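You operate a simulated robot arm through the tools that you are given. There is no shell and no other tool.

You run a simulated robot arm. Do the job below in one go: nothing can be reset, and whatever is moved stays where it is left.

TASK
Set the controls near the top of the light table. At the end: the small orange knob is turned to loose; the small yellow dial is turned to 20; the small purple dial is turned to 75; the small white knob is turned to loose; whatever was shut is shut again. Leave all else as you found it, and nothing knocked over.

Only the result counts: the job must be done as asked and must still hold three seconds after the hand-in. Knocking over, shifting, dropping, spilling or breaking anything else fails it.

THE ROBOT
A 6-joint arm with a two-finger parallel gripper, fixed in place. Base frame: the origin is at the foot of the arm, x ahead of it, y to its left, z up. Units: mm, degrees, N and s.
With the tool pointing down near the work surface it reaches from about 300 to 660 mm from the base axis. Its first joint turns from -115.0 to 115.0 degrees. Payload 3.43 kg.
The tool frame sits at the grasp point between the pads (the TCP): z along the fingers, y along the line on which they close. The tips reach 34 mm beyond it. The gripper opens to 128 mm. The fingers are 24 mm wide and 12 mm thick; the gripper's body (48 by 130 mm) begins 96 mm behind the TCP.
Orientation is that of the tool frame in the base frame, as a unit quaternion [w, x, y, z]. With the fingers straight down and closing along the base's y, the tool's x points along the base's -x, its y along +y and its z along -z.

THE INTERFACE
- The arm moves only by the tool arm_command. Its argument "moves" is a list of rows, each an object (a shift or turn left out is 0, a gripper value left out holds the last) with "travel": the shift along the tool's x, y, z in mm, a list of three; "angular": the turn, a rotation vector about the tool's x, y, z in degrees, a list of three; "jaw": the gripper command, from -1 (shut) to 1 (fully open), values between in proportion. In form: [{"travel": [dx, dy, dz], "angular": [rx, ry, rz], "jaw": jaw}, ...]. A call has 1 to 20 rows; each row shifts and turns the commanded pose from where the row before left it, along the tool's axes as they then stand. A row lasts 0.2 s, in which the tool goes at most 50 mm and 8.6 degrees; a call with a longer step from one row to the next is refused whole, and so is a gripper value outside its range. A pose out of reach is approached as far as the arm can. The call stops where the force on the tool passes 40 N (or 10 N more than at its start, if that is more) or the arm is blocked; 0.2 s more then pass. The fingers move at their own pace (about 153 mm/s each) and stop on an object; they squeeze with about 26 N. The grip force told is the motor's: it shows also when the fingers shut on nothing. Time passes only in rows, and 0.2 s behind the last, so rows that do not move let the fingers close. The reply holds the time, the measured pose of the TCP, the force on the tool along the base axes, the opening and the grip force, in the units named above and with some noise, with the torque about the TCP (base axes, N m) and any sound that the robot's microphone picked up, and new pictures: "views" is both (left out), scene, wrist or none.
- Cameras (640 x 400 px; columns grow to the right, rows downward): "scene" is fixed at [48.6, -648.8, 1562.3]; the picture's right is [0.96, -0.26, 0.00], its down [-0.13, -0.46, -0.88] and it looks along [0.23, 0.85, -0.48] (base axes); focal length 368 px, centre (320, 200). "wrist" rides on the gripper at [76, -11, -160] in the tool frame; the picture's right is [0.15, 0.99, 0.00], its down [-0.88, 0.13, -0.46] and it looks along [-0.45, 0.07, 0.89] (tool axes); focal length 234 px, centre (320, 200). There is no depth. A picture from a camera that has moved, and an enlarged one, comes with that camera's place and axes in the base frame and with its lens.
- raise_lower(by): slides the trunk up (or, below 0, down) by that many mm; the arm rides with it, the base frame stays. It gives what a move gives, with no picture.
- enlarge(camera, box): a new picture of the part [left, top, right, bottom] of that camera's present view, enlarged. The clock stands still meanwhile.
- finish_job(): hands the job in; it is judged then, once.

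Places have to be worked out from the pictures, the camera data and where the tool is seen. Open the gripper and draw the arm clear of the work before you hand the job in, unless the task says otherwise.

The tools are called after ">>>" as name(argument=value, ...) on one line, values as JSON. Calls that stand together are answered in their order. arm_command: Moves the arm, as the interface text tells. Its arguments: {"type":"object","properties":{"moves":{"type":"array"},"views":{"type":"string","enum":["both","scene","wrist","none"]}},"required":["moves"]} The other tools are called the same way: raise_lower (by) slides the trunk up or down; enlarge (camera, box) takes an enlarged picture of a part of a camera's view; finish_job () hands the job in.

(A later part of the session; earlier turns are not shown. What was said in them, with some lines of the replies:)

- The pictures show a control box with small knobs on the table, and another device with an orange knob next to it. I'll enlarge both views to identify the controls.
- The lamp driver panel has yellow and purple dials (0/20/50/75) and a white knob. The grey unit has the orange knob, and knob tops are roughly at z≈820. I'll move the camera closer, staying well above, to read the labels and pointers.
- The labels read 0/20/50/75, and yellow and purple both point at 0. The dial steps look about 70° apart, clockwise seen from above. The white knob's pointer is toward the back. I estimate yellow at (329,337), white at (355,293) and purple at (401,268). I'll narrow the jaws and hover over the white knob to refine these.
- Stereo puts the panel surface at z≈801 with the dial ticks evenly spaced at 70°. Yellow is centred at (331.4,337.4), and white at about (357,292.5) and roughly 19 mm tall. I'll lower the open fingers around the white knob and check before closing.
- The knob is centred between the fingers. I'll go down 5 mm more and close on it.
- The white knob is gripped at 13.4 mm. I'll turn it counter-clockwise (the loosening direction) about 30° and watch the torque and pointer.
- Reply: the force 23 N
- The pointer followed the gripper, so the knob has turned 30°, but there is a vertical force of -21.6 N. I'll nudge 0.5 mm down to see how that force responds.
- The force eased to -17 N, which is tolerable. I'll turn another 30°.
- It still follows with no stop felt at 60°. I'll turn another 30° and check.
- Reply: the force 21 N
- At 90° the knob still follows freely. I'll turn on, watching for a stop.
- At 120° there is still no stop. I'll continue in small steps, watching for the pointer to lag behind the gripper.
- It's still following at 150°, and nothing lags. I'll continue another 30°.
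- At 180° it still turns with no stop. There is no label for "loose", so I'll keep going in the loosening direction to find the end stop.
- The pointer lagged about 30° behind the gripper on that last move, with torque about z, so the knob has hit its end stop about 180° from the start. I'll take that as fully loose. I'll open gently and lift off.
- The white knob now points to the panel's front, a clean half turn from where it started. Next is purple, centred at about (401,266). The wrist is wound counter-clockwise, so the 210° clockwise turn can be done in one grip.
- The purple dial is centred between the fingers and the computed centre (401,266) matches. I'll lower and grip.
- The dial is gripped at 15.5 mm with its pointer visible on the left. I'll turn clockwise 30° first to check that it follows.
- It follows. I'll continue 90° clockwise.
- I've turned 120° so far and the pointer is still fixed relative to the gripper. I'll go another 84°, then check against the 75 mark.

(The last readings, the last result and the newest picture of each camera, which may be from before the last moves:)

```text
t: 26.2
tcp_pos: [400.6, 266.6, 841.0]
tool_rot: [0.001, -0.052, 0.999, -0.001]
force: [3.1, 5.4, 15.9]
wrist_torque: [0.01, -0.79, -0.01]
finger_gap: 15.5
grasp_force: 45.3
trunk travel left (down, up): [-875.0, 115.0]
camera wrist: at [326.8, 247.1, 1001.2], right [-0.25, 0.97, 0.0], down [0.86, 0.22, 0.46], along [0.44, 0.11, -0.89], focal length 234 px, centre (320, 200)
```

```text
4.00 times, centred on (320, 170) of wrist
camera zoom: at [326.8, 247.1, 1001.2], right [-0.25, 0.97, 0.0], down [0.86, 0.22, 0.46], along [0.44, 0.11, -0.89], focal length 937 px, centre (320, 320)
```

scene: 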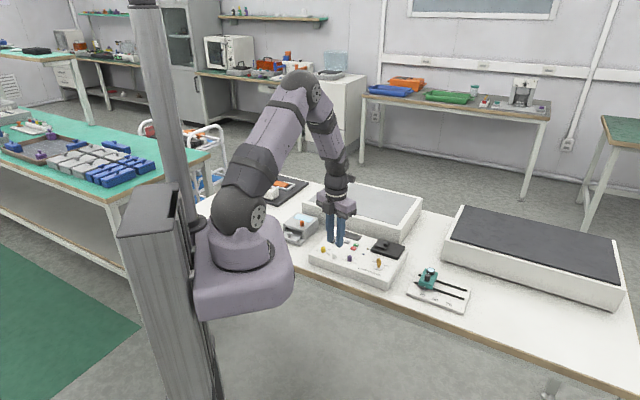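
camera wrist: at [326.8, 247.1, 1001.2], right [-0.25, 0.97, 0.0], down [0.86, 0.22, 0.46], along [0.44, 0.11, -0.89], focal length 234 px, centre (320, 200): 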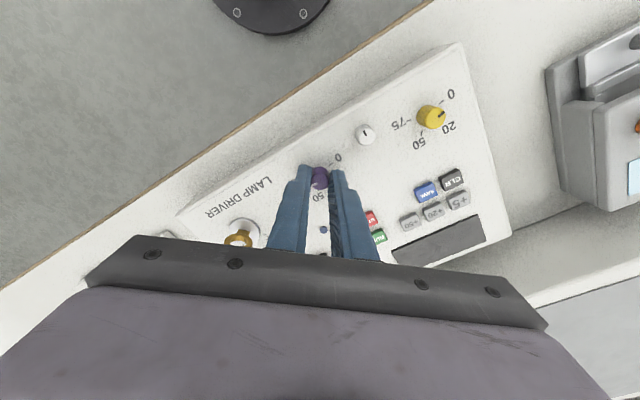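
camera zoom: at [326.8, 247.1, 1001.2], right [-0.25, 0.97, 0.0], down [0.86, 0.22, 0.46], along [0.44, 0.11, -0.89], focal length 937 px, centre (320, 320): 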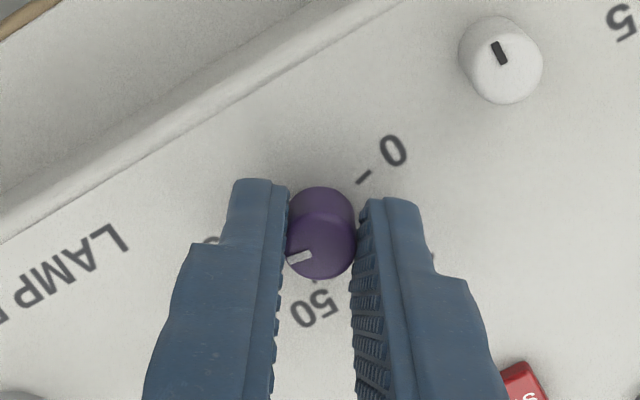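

At 204° the pointer works out to about -56° in the base frame, and the 75 mark is at about -60°. I'll turn another 5.5°, then release, lift and inspect.

>>> arm_command(moves=[{"angular": [0, 0, 5.5]}, {}, {"jaw": -0.53}, {"jaw": -0.53}, {"travel": [0, 0, -20]}, {"travel": [0, 0, -30]}, {}], views="both")

>>> enlarge(camera="wrist", box=[280, 120, 360, 170])

>>> enlarge(camera="scene", box=[320, 230, 384, 270])

```text
t: 27.8
tcp_pos: [400.3, 266.5, 890.2]
tool_rot: [0.0, -0.003, 1.0, 0.001]
force: [0.4, 0.6, -0.1]
wrist_torque: [0.01, 0.0, 0.02]
finger_gap: 29.9
grasp_force: 0.1
trunk travel left (down, up): [-875.0, 115.0]
camera wrist: at [325.0, 255.0, 1051.4], right [-0.16, 0.99, 0.0], down [0.88, 0.14, 0.46], along [0.45, 0.07, -0.89], focal length 234 px, centre (320, 200)
```

scene: 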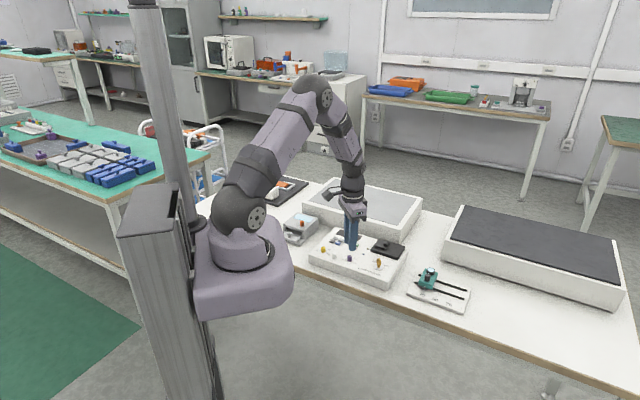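
wrist: 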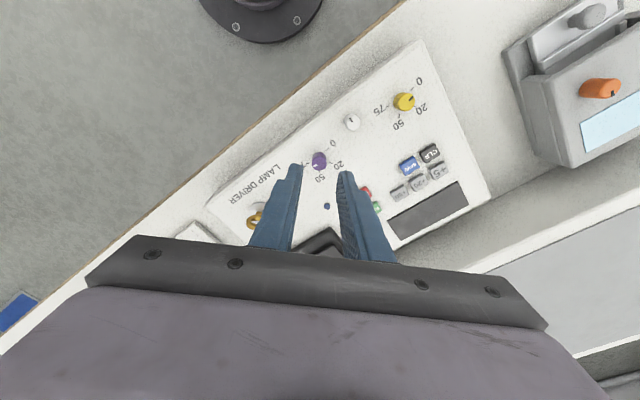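

```text
8.00 times, centred on (320, 145) of wrist
camera zoom: at [325.0, 255.0, 1051.4], right [-0.16, 0.99, 0.0], down [0.88, 0.14, 0.46], along [0.45, 0.07, -0.89], focal length 1873 px, centre (320, 640)
```

zoom: 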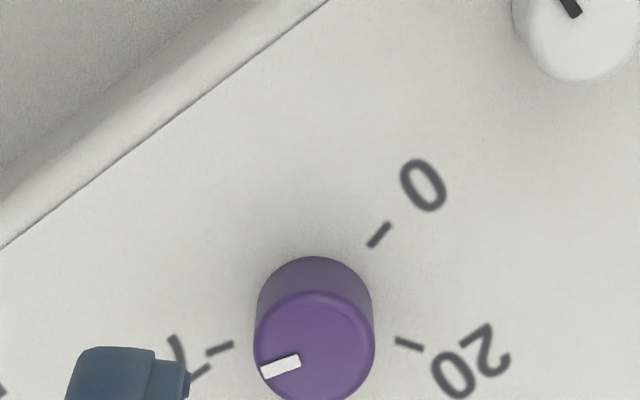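

```text
10.00 times, centred on (352, 250) of scene
camera zoom: at [48.6, -648.8, 1562.3], right [0.96, -0.26, 0.0], down [-0.13, -0.46, -0.88], along [0.23, 0.85, -0.48], focal length 3678 px, centre (0, -300)
```

zoom: 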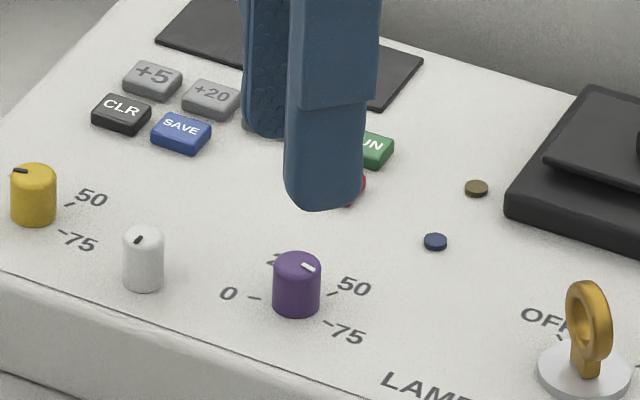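

Purple's pointer lines up with the 75 tick, measured at about -60° against a target of -60.3°. Next I'll move over the yellow dial at about (331,337).

>>> arm_command(moves=[{"travel": [23.2, 23.5, 0]}, {"travel": [23.2, 23.5, 0]}, {"travel": [23.2, 23.5, 0]}, {"travel": [0, 0, 15]}, {"travel": [0, 0, 10]}, {}], views="wrist")

>>> enlarge(camera="wrist", box=[240, 120, 400, 220])

```text
t: 29.2
tcp_pos: [330.5, 337.3, 865.1]
tool_rot: [0.0, -0.005, 1.0, 0.001]
force: [0.4, -0.7, -0.2]
wrist_torque: [-0.02, 0.02, 0.0]
finger_gap: 30.0
grasp_force: 0.0
trunk travel left (down, up): [-875.0, 115.0]
camera wrist: at [255.2, 324.8, 1025.5], right [-0.15, 0.99, 0.0], down [0.88, 0.14, 0.46], along [0.45, 0.07, -0.89], focal length 234 px, centre (320, 200)
```

wrist: 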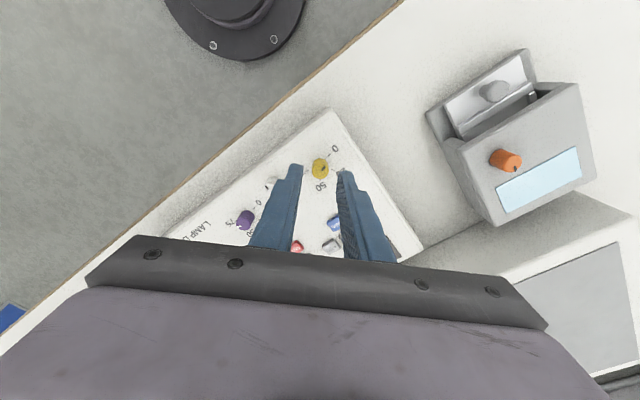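

```text
4.00 times, centred on (320, 170) of wrist
camera zoom: at [255.2, 324.8, 1025.5], right [-0.15, 0.99, 0.0], down [0.88, 0.14, 0.46], along [0.45, 0.07, -0.89], focal length 937 px, centre (320, 320)
```

zoom: 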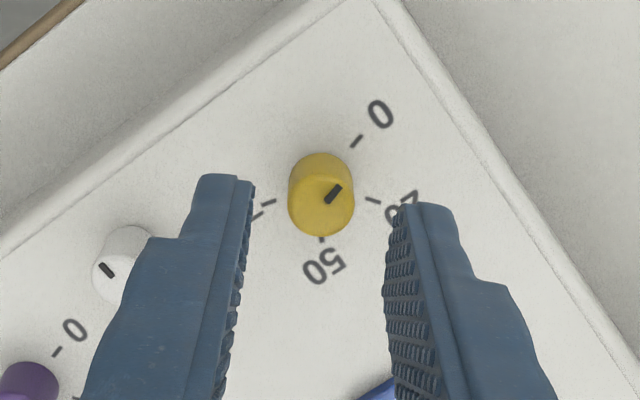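

The yellow dial is centred. I'll lower and grip.

>>> arm_command(moves=[{"travel": [-0.5, 0, 13]}, {"travel": [0, 0, 12]}, {"jaw": -1}, {"jaw": -1}, {"jaw": -1}], views="wrist")

>>> enlarge(camera="wrist", box=[280, 140, 360, 190])

```text
t: 30.4
tcp_pos: [330.4, 337.0, 839.3]
tool_rot: [0.0, -0.004, 1.0, 0.0]
force: [-1.5, 5.6, 4.3]
wrist_torque: [0.17, 1.16, -0.05]
finger_gap: 15.7
grasp_force: 45.4
trunk travel left (down, up): [-875.0, 115.0]
camera wrist: at [255.7, 324.9, 1000.7], right [-0.15, 0.99, 0.0], down [0.88, 0.14, 0.46], along [0.45, 0.07, -0.89], focal length 234 px, centre (320, 200)
```

wrist: 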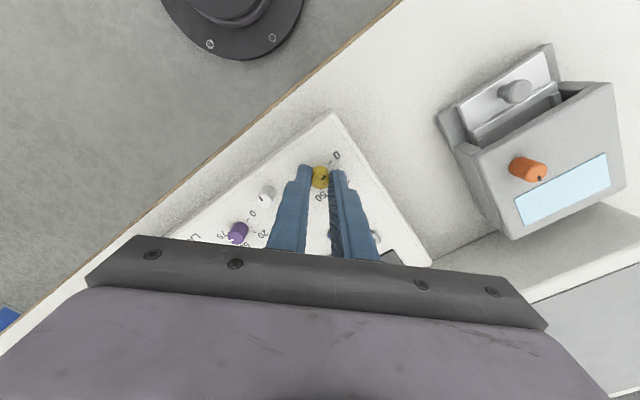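

```text
8.00 times, centred on (320, 165) of wrist
camera zoom: at [255.7, 324.9, 1000.7], right [-0.15, 0.99, 0.0], down [0.88, 0.14, 0.46], along [0.45, 0.07, -0.89], focal length 1873 px, centre (320, 480)
```

zoom: 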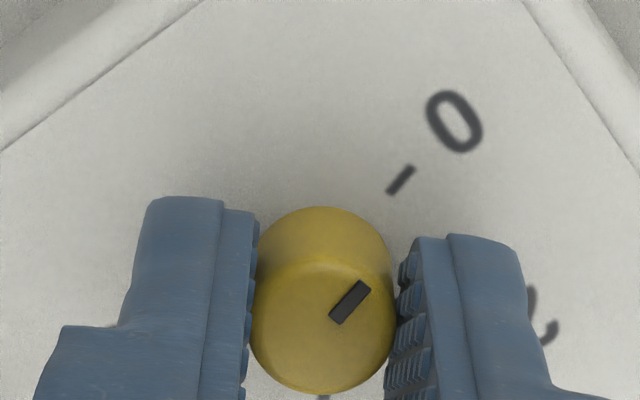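

The pointer is parallel to the 0 tick. I'll turn clockwise 70° towards 20.

>>> arm_command(moves=[{"angular": [0, 0, 7]}, {"angular": [0, 0, 7]}, {"angular": [0, 0, 7]}, {"angular": [0, 0, 7]}, {"angular": [0, 0, 7]}, {"angular": [0, 0, 7]}, {"angular": [0, 0, 7]}, {"angular": [0, 0, 7]}, {"angular": [0, 0, 7]}, {"angular": [0, 0, 7]}, {}], views="wrist")

>>> enlarge(camera="wrist", box=[280, 140, 360, 190])

```text
t: 32.8
tcp_pos: [331.5, 335.4, 839.7]
tool_rot: [0.0, 0.572, 0.821, -0.001]
force: [-2.6, 0.8, -3.6]
wrist_torque: [1.01, 0.37, 0.03]
finger_gap: 15.5
grasp_force: 44.8
trunk travel left (down, up): [-875.0, 115.0]
camera wrist: at [294.2, 403.4, 1000.7], right [0.88, 0.48, 0.0], down [0.43, -0.78, 0.46], along [0.22, -0.4, -0.89], focal length 234 px, centre (320, 200)
```

wrist: 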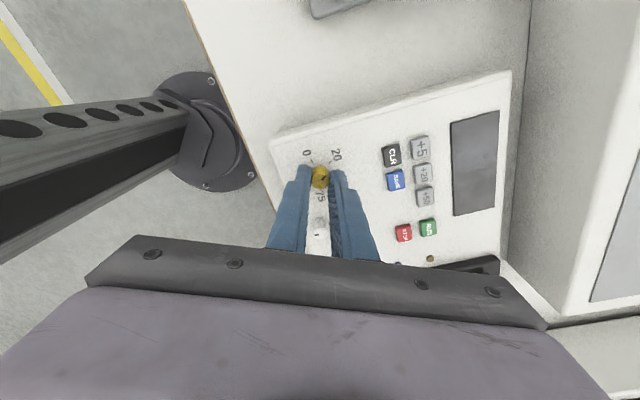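

```text
8.00 times, centred on (320, 165) of wrist
camera zoom: at [294.2, 403.4, 1000.7], right [0.88, 0.48, 0.0], down [0.43, -0.78, 0.46], along [0.22, -0.4, -0.89], focal length 1873 px, centre (320, 480)
```

zoom: 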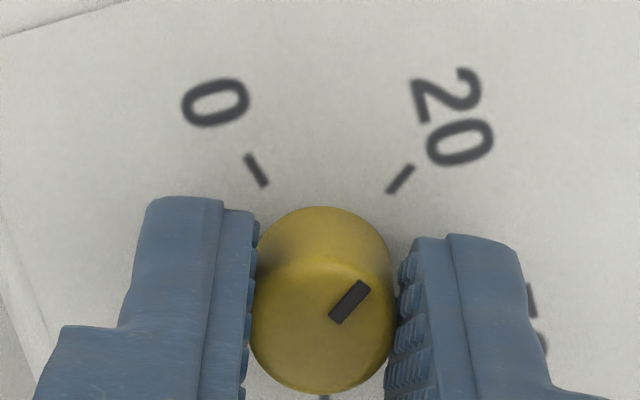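

The 20 tick now sits exactly where the 0 tick did relative to the pointer, so yellow is at 20. I'll release and lift higher to look at the orange knob's unit.

>>> arm_command(moves=[{"jaw": -0.53}, {"jaw": -0.53}, {"travel": [0, 0, -20]}, {"travel": [0, 0, -40]}, {"travel": [0, 0, -40]}, {}], views="both")

>>> enlarge(camera="wrist", box=[240, 100, 400, 200])

>>> enlarge(camera="scene", box=[270, 200, 366, 260])

```text
t: 34.2
tcp_pos: [331.8, 336.3, 941.8]
tool_rot: [0.0, 0.57, 0.821, 0.0]
force: [-0.3, 0.0, -0.1]
wrist_torque: [-0.02, 0.04, -0.01]
finger_gap: 30.2
grasp_force: 0.1
trunk travel left (down, up): [-875.0, 115.0]
camera wrist: at [294.9, 402.8, 1101.5], right [0.88, 0.48, 0.0], down [0.43, -0.78, 0.46], along [0.22, -0.4, -0.89], focal length 234 px, centre (320, 200)
```

scene: 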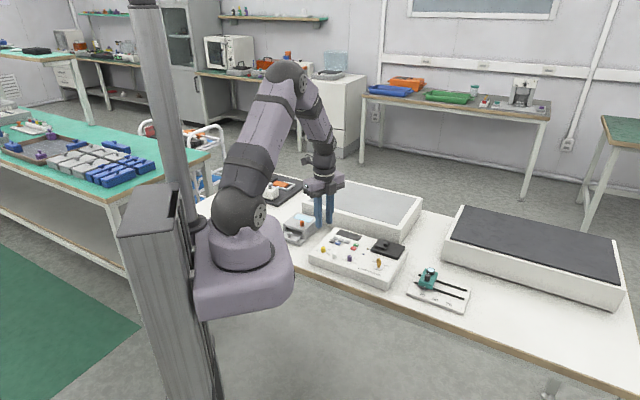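
wrist: 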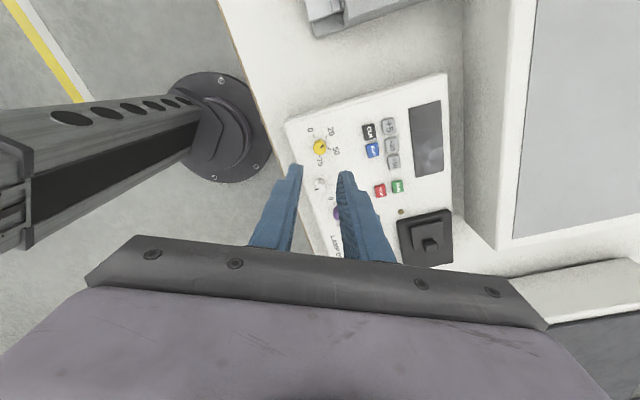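

```text
4.00 times, centred on (320, 150) of wrist
camera zoom: at [294.9, 402.8, 1101.5], right [0.88, 0.48, 0.0], down [0.43, -0.78, 0.46], along [0.22, -0.4, -0.89], focal length 937 px, centre (320, 400)
```

zoom: 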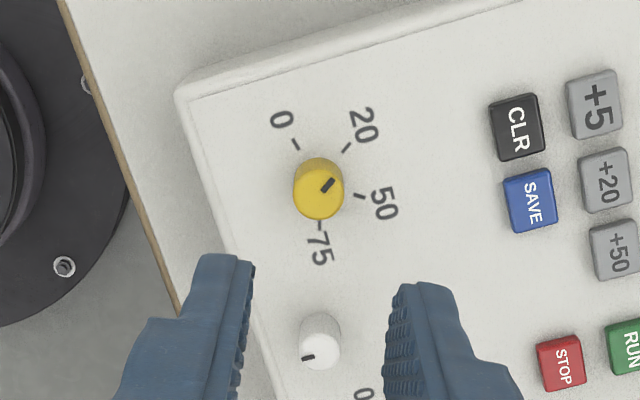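

```text
6.67 times, centred on (318, 230) of scene
camera zoom: at [48.6, -648.8, 1562.3], right [0.96, -0.26, 0.0], down [-0.13, -0.46, -0.88], along [0.23, 0.85, -0.48], focal length 2452 px, centre (333, 0)
```

zoom: 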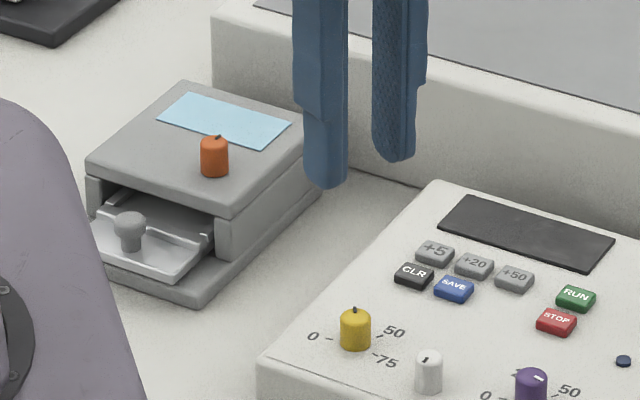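

Yellow clearly points at 20, and white and purple look right. Next I'll move over the orange knob at about (291,500), staying high, to measure its position and height.

>>> arm_command(moves=[{"travel": [42, 4.4, 0]}, {"travel": [42, 4.4, 0]}, {"travel": [42, 4.4, 0]}, {"travel": [42, 4.4, 0]}, {}], views="both")

>>> enlarge(camera="wrist", box=[240, 100, 400, 200])

>>> enlarge(camera="scene", box=[260, 190, 356, 250])

```text
t: 35.4
tcp_pos: [289.1, 501.4, 940.1]
tool_rot: [0.0, 0.57, 0.822, 0.001]
force: [0.1, 0.0, -0.5]
wrist_torque: [0.04, 0.06, 0.0]
finger_gap: 30.1
grasp_force: 0.0
trunk travel left (down, up): [-875.0, 115.0]
camera wrist: at [252.6, 567.5, 1100.5], right [0.88, 0.48, 0.0], down [0.43, -0.78, 0.46], along [0.22, -0.4, -0.89], focal length 234 px, centre (320, 200)
```

scene: 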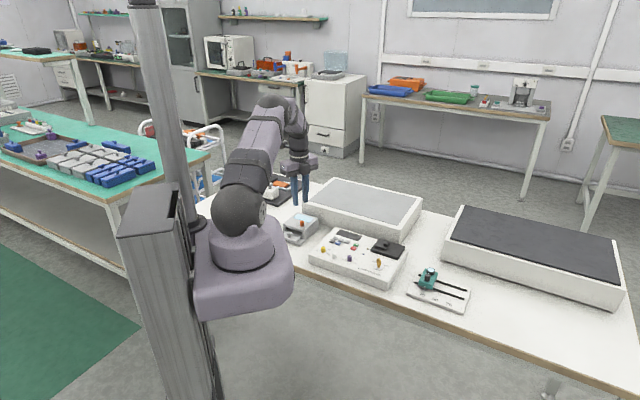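
wrist: 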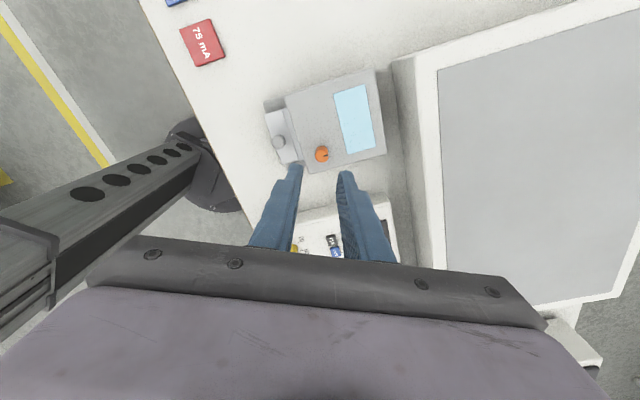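

```text
4.00 times, centred on (320, 150) of wrist
camera zoom: at [252.6, 567.5, 1100.5], right [0.88, 0.48, 0.0], down [0.43, -0.78, 0.46], along [0.22, -0.4, -0.89], focal length 937 px, centre (320, 400)
```

zoom: 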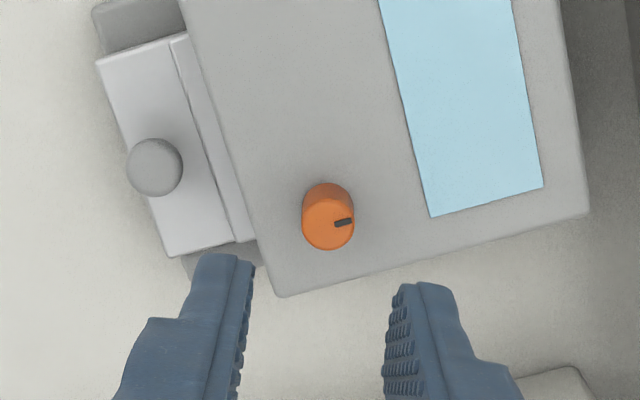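

```text
6.67 times, centred on (308, 220) of scene
camera zoom: at [48.6, -648.8, 1562.3], right [0.96, -0.26, 0.0], down [-0.13, -0.46, -0.88], along [0.23, 0.85, -0.48], focal length 2452 px, centre (400, 67)
```

zoom: 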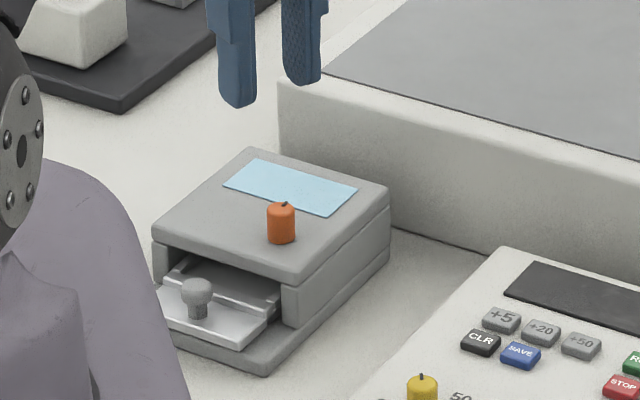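

The orange knob's pointer faces the display. I estimate its axis at (293,499) with the top at z≈832. I'll centre over it and lower to tips at about 856 for a second view.

>>> arm_command(moves=[{"travel": [-2.8, 2.8, 25]}, {"travel": [0, 0, 25]}, {}], views="wrist")

>>> enlarge(camera="wrist", box=[240, 100, 400, 200])

>>> enlarge(camera="scene", box=[260, 190, 356, 250])

```text
t: 36.2
tcp_pos: [291.9, 498.4, 891.3]
tool_rot: [0.0, 0.569, 0.822, 0.0]
force: [-0.4, -0.4, 0.2]
wrist_torque: [0.01, 0.0, -0.02]
finger_gap: 30.1
grasp_force: 0.1
trunk travel left (down, up): [-875.0, 115.0]
camera wrist: at [255.6, 565.4, 1052.1], right [0.88, 0.48, 0.0], down [0.43, -0.78, 0.46], along [0.22, -0.4, -0.89], focal length 234 px, centre (320, 200)
```

wrist: 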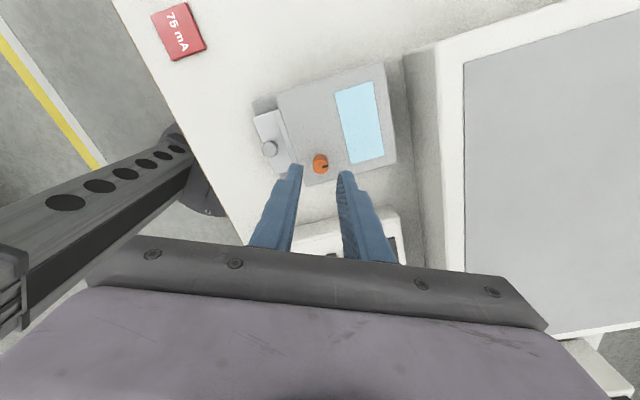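

```text
4.00 times, centred on (320, 150) of wrist
camera zoom: at [255.6, 565.4, 1052.1], right [0.88, 0.48, 0.0], down [0.43, -0.78, 0.46], along [0.22, -0.4, -0.89], focal length 937 px, centre (320, 400)
```

zoom: 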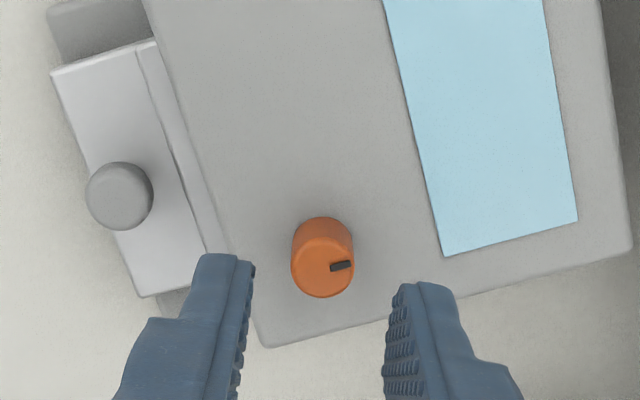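

```text
6.67 times, centred on (308, 220) of scene
camera zoom: at [48.6, -648.8, 1562.3], right [0.96, -0.26, 0.0], down [-0.13, -0.46, -0.88], along [0.23, 0.85, -0.48], focal length 2452 px, centre (400, 67)
```

zoom: 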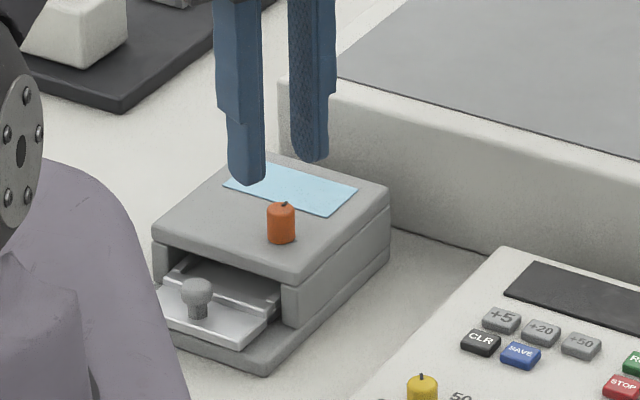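

The unit's top surface comes out around z≈814 and the knob top around 833. I'll descend so the tips reach about 822, with small steps and a fine centring correction.

>>> arm_command(moves=[{"travel": [0.6, 0.7, 12]}, {"travel": [0, 0, 12]}, {"travel": [0, 0, 6]}, {"travel": [0, 0, 5]}, {}], views="wrist")

>>> enlarge(camera="wrist", box=[240, 120, 400, 220])

>>> enlarge(camera="scene", box=[270, 200, 334, 240])

```text
t: 37.4
tcp_pos: [292.5, 499.9, 855.7]
tool_rot: [0.0, 0.57, 0.822, 0.0]
force: [0.1, 0.6, -0.3]
wrist_torque: [-0.02, 0.02, -0.01]
finger_gap: 30.1
grasp_force: 0.0
trunk travel left (down, up): [-875.0, 115.0]
camera wrist: at [256.1, 565.6, 1016.0], right [0.88, 0.48, 0.0], down [0.43, -0.78, 0.46], along [0.22, -0.4, -0.89], focal length 234 px, centre (320, 200)
```

wrist: 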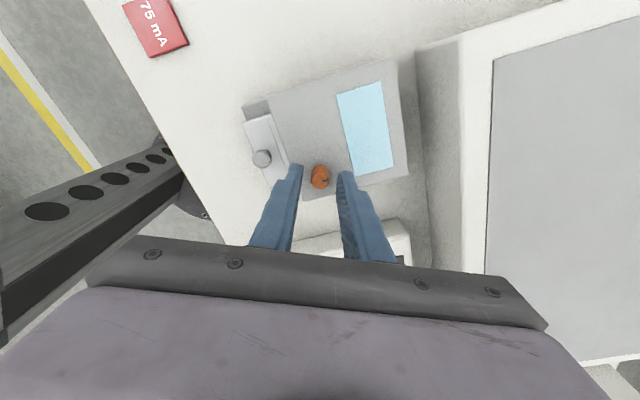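

```text
4.00 times, centred on (320, 170) of wrist
camera zoom: at [256.1, 565.6, 1016.0], right [0.88, 0.48, 0.0], down [0.43, -0.78, 0.46], along [0.22, -0.4, -0.89], focal length 937 px, centre (320, 320)
```

zoom: 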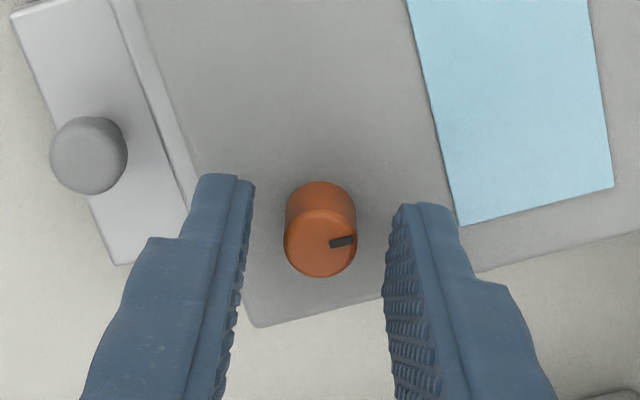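

```text
10.00 times, centred on (302, 220) of scene
camera zoom: at [48.6, -648.8, 1562.3], right [0.96, -0.26, 0.0], down [-0.13, -0.46, -0.88], along [0.23, 0.85, -0.48], focal length 3678 px, centre (500, 0)
```

zoom: 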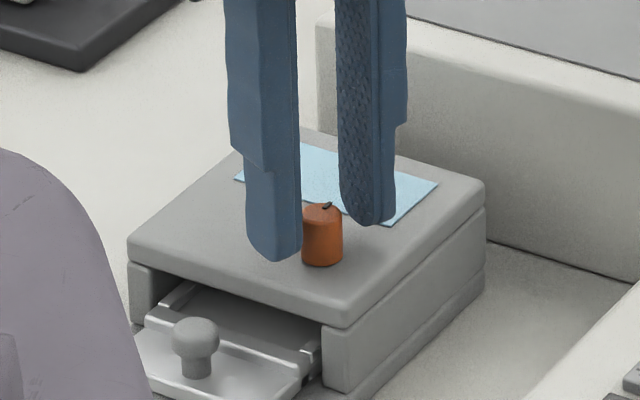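

The geometry now matches the earlier grips, with the knob centred and the tips about 14 mm below its top. I'll close on the orange knob.

>>> arm_command(moves=[{"jaw": -1}, {"jaw": -1}, {"jaw": -1}], views="wrist")

>>> enlarge(camera="wrist", box=[280, 140, 360, 190])

```text
t: 38.2
tcp_pos: [292.4, 498.2, 855.3]
tool_rot: [0.001, 0.57, 0.822, 0.0]
force: [-0.1, 1.8, -0.7]
wrist_torque: [0.2, 0.04, 0.01]
finger_gap: 15.6
grasp_force: 44.5
trunk travel left (down, up): [-875.0, 115.0]
camera wrist: at [256.2, 565.6, 1016.0], right [0.88, 0.48, 0.0], down [0.43, -0.78, 0.46], along [0.22, -0.4, -0.89], focal length 234 px, centre (320, 200)
```

wrist: 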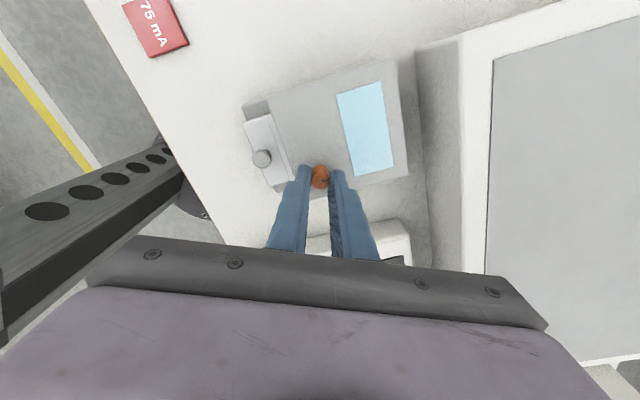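

```text
8.00 times, centred on (320, 165) of wrist
camera zoom: at [256.2, 565.6, 1016.0], right [0.88, 0.48, 0.0], down [0.43, -0.78, 0.46], along [0.22, -0.4, -0.89], focal length 1873 px, centre (320, 480)
```

zoom: 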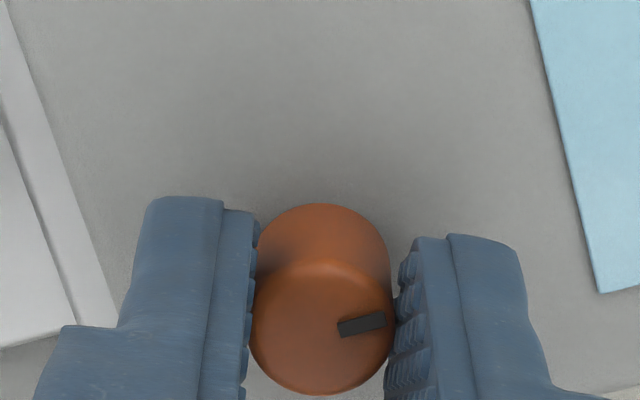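

It's gripped at 15.6 mm, the same diameter as the dials. I'll turn counter-clockwise 30° as a test.

>>> arm_command(moves=[{"angular": [0, 0, -6]}, {"angular": [0, 0, -6]}, {"angular": [0, 0, -6]}, {"angular": [0, 0, -6]}, {"angular": [0, 0, -6]}, {}], views="wrist")

>>> enlarge(camera="wrist", box=[280, 140, 360, 190])

```text
t: 39.6
tcp_pos: [292.7, 499.5, 855.5]
tool_rot: [0.0, 0.337, 0.942, 0.0]
force: [2.6, -0.5, -0.4]
wrist_torque: [0.1, 0.12, -0.02]
finger_gap: 15.5
grasp_force: 44.7
trunk travel left (down, up): [-875.0, 115.0]
camera wrist: at [227.7, 538.2, 1016.0], right [0.51, 0.86, 0.0], down [0.76, -0.46, 0.46], along [0.39, -0.23, -0.89], focal length 234 px, centre (320, 200)
```

wrist: 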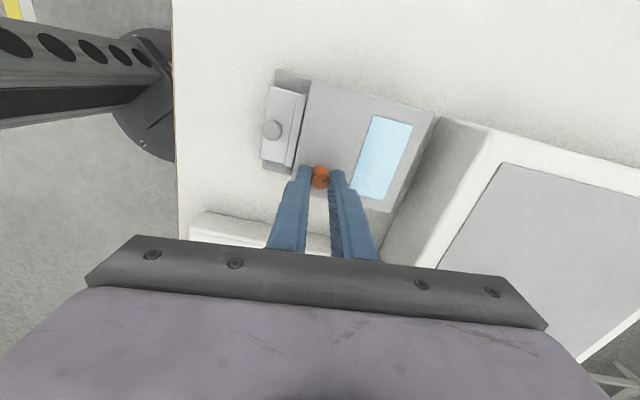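

```text
8.00 times, centred on (320, 165) of wrist
camera zoom: at [227.7, 538.2, 1016.0], right [0.51, 0.86, 0.0], down [0.76, -0.46, 0.46], along [0.39, -0.23, -0.89], focal length 1873 px, centre (320, 480)
```

zoom: 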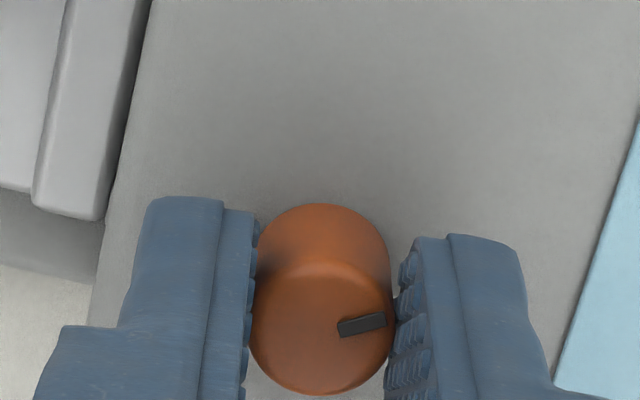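

The knob follows and the unit hasn't moved. I'll continue 90° counter-clockwise.

>>> arm_command(moves=[{"angular": [0, 0, -6]}, {"angular": [0, 0, -6]}, {"angular": [0, 0, -6]}, {"angular": [0, 0, -6]}, {"angular": [0, 0, -6]}, {"angular": [0, 0, -6]}, {"angular": [0, 0, -6]}, {"angular": [0, 0, -6]}, {"angular": [0, 0, -6]}, {"angular": [0, 0, -6]}, {"angular": [0, 0, -6]}, {"angular": [0, 0, -6]}, {"angular": [0, 0, -6]}, {"angular": [0, 0, -6]}, {"angular": [0, 0, -6]}, {}], views="wrist")

>>> enlarge(camera="wrist", box=[280, 140, 360, 190])

```text
t: 43.0
tcp_pos: [292.7, 499.6, 854.9]
tool_rot: [0.0, -0.427, 0.904, -0.001]
force: [3.6, 0.2, 4.4]
wrist_torque: [-0.35, 0.09, 0.05]
finger_gap: 15.6
grasp_force: 44.6
trunk travel left (down, up): [-875.0, 115.0]
camera wrist: at [253.8, 433.3, 1016.0], right [-0.86, 0.51, 0.0], down [0.46, 0.76, 0.46], along [0.23, 0.39, -0.89], focal length 234 px, centre (320, 200)
```

wrist: 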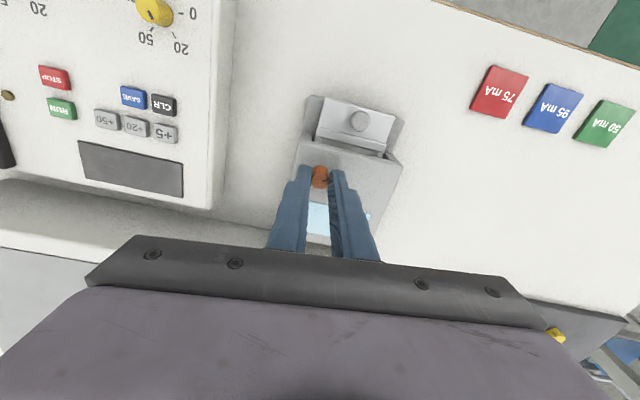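

```text
8.00 times, centred on (320, 165) of wrist
camera zoom: at [253.8, 433.3, 1016.0], right [-0.86, 0.51, 0.0], down [0.46, 0.76, 0.46], along [0.23, 0.39, -0.89], focal length 1873 px, centre (320, 480)
```

zoom: 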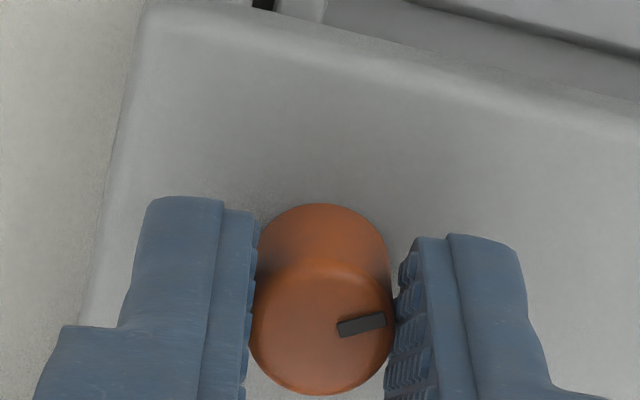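

It's at 120° and following. I'll go 54° more, to just short of the stop I found on the white knob.

>>> arm_command(moves=[{"angular": [0, 0, -6]}, {"angular": [0, 0, -6]}, {"angular": [0, 0, -6]}, {"angular": [0, 0, -6]}, {"angular": [0, 0, -6]}, {"angular": [0, 0, -6]}, {"angular": [0, 0, -6]}, {"angular": [0, 0, -6]}, {"angular": [0, 0, -6]}, {}], views="wrist")

>>> enlarge(camera="wrist", box=[280, 140, 360, 190])

```text
t: 45.2
tcp_pos: [293.8, 499.9, 854.9]
tool_rot: [0.0, 0.791, -0.611, -0.001]
force: [2.3, 4.9, -0.5]
wrist_torque: [1.06, 0.16, 0.01]
finger_gap: 15.4
grasp_force: 44.5
trunk travel left (down, up): [-875.0, 115.0]
camera wrist: at [323.2, 428.3, 1015.9], right [-0.92, -0.39, 0.0], down [-0.35, 0.82, 0.46], along [-0.18, 0.42, -0.89], focal length 234 px, centre (320, 200)
```

wrist: 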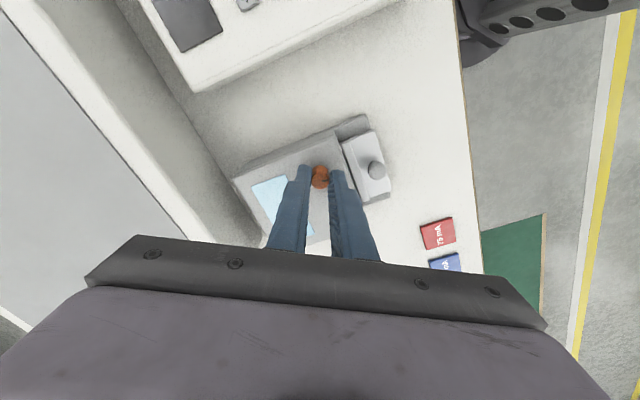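

```text
8.00 times, centred on (320, 165) of wrist
camera zoom: at [323.2, 428.3, 1015.9], right [-0.92, -0.39, 0.0], down [-0.35, 0.82, 0.46], along [-0.18, 0.42, -0.89], focal length 1873 px, centre (320, 480)
```

zoom: 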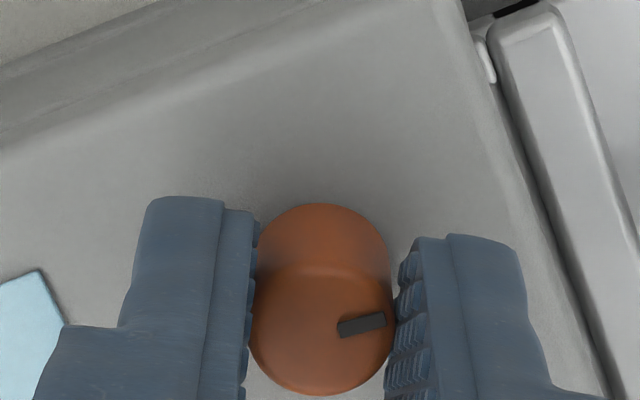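

At 174° and still following, I'll go in small steps and look for the stop.

>>> arm_command(moves=[{"angular": [0, 0, -4]}, {"angular": [0, 0, -4]}, {"angular": [0, 0, -4]}, {}], views="wrist")

>>> enlarge(camera="wrist", box=[280, 140, 360, 190])

```text
t: 46.2
tcp_pos: [292.7, 499.8, 854.7]
tool_rot: [0.0, 0.851, -0.526, 0.001]
force: [3.6, 2.9, -0.6]
wrist_torque: [-0.03, -0.45, -0.21]
finger_gap: 15.7
grasp_force: 45.6
trunk travel left (down, up): [-875.0, 115.0]
camera wrist: at [337.2, 435.7, 1016.1], right [-0.82, -0.57, 0.0], down [-0.51, 0.73, 0.45], along [-0.26, 0.37, -0.89], focal length 234 px, centre (320, 200)
```

wrist: 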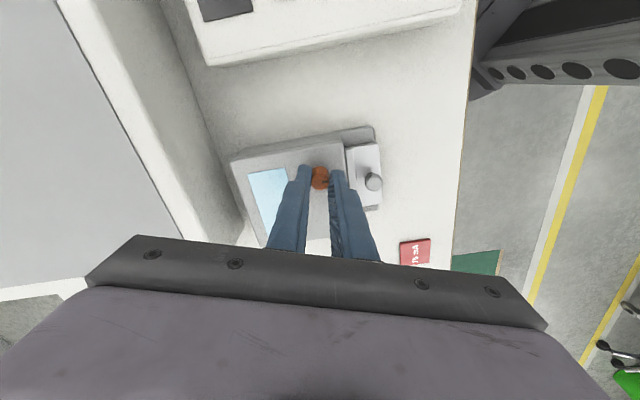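

```text
8.00 times, centred on (320, 165) of wrist
camera zoom: at [337.2, 435.7, 1016.1], right [-0.82, -0.57, 0.0], down [-0.51, 0.73, 0.45], along [-0.26, 0.37, -0.89], focal length 1873 px, centre (320, 480)
```

zoom: 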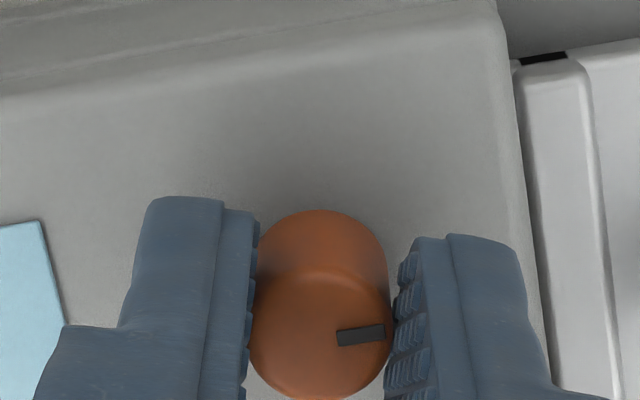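

There is torque of -0.21 N·m about z and the pointer lags slightly, so the orange knob is at its stop about 180° from the start. I'll release and lift clear.

>>> arm_command(moves=[{"jaw": -0.53}, {"jaw": -0.53}, {"travel": [0, 0, -20]}, {"travel": [0, 0, -40]}, {"travel": [0, 0, -40]}, {"travel": [0, 0, -40]}, {}], views="both")

>>> enlarge(camera="wrist", box=[200, 90, 440, 240])

>>> enlarge(camera="scene", box=[260, 190, 420, 290])

```text
t: 47.8
tcp_pos: [293.0, 500.3, 994.2]
tool_rot: [0.0, 0.85, -0.526, 0.0]
force: [-0.5, 0.9, 1.4]
wrist_torque: [-0.02, 0.01, -0.01]
finger_gap: 30.3
grasp_force: 0.1
trunk travel left (down, up): [-875.0, 115.0]
camera wrist: at [337.1, 438.0, 1154.8], right [-0.82, -0.57, 0.0], down [-0.51, 0.73, 0.46], along [-0.26, 0.37, -0.89], focal length 234 px, centre (320, 200)
```

scene: 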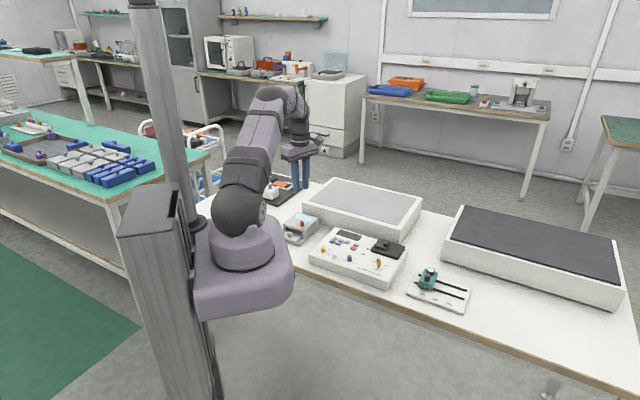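
wrist: 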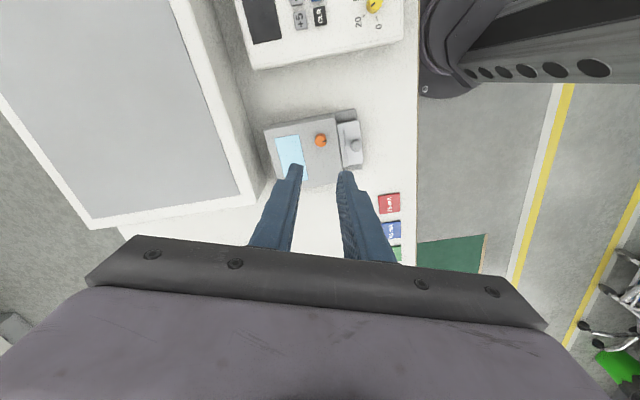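

```text
2.67 times, centred on (320, 165) of wrist
camera zoom: at [337.1, 438.0, 1154.8], right [-0.82, -0.57, 0.0], down [-0.51, 0.73, 0.46], along [-0.26, 0.37, -0.89], focal length 624 px, centre (320, 293)
```

zoom: 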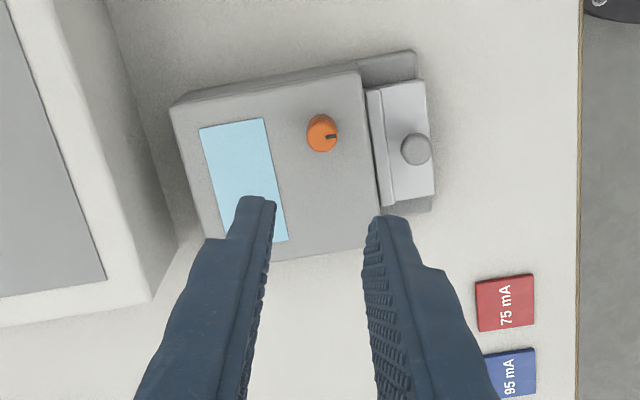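

```text
4.00 times, centred on (340, 240) of scene
camera zoom: at [48.6, -648.8, 1562.3], right [0.96, -0.26, 0.0], down [-0.13, -0.46, -0.88], along [0.23, 0.85, -0.48], focal length 1471 px, centre (240, 40)
```

zoom: 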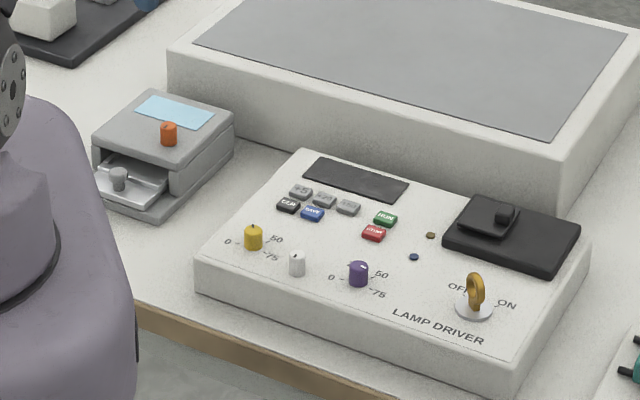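

The orange pointer is now half a turn round, and neither unit has moved (same pixel positions as at the start). I'll raise the arm and swing back over the panel for a final check of all the settings, gripper open.

>>> arm_command(moves=[{"travel": [0, 0, -43]}, {"travel": [0, 0, -43]}, {"travel": [41.5, 6.4, 0]}, {"travel": [41.5, 6.4, 0]}, {"travel": [41.5, 6.4, 0]}, {"travel": [41.5, 6.4, 0]}, {"travel": [41.5, 6.4, 0]}, {"travel": [41.5, 6.4, 0], "jaw": 1}, {"jaw": 1}, {}], views="both")

>>> enlarge(camera="wrist", box=[240, 60, 400, 160])

>>> enlarge(camera="scene", box=[316, 238, 364, 268])

```text
t: 50.0
tcp_pos: [367.4, 259.2, 1082.2]
tool_rot: [0.0, 0.851, -0.526, 0.0]
force: [-0.5, -0.9, -0.2]
wrist_torque: [0.02, -0.01, 0.01]
finger_gap: 127.8
grasp_force: 0.1
trunk travel left (down, up): [-875.0, 115.0]
camera wrist: at [411.6, 196.3, 1243.5], right [-0.82, -0.57, 0.0], down [-0.51, 0.73, 0.46], along [-0.26, 0.37, -0.89], focal length 234 px, centre (320, 200)
```

scene: 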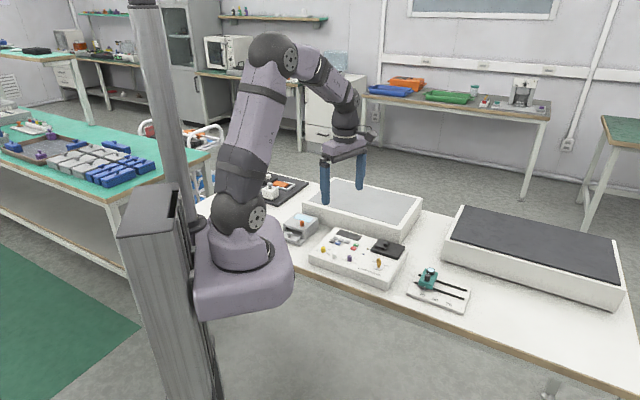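
wrist: 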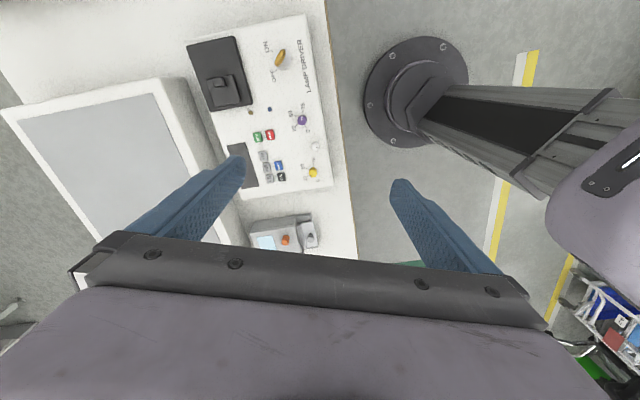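

```text
4.00 times, centred on (320, 110) of wrist
camera zoom: at [411.6, 196.3, 1243.5], right [-0.82, -0.57, 0.0], down [-0.51, 0.73, 0.46], along [-0.26, 0.37, -0.89], focal length 937 px, centre (320, 560)
```

zoom: 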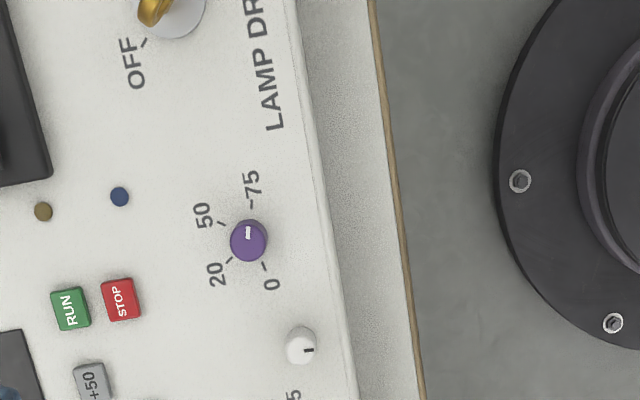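

```text
13.33 times, centred on (340, 253) of scene
camera zoom: at [48.6, -648.8, 1562.3], right [0.96, -0.26, 0.0], down [-0.13, -0.46, -0.88], along [0.23, 0.85, -0.48], focal length 4904 px, centre (53, -507)
```

zoom: 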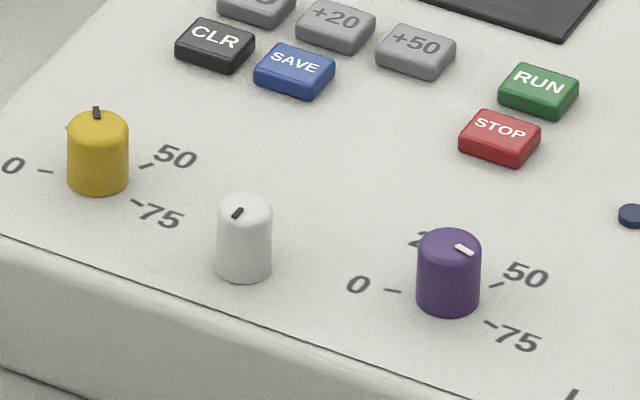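

All the settings check out: yellow is at 20, purple at 75, and white and orange are at their counter-clockwise stops. The buttons, key, cover and tray are as they were, and the gripper is open and well clear, so I'm handing in.

>>> finish_job()

```text
The job is handed in.
```

I set all four controls and handed the job in. No result has come back from the check.

| Control | Set to | How I know |
|---|---|---|
| Small yellow dial | 20 | Pointer lines up with the 20 mark. |
| Small purple dial | 75 | Pointer lines up with the 75 mark, within about 2°. |
| Small white knob | Loose | Turned counter-clockwise about half a turn, to its stop. |
| Small orange knob | Loose | Turned counter-clockwise about half a turn, to its stop. |

Neither knob has a mark for "loose". I took it to be the counter-clockwise stop, since that is the usual loosening direction.

I didn't open anything, so there was nothing to shut again. The grey unit's tray was already partly open at the start, and I left it that way. The lamp driver panel and the grey unit are where they started, and I touched nothing else. The gripper is open and well clear of the work.
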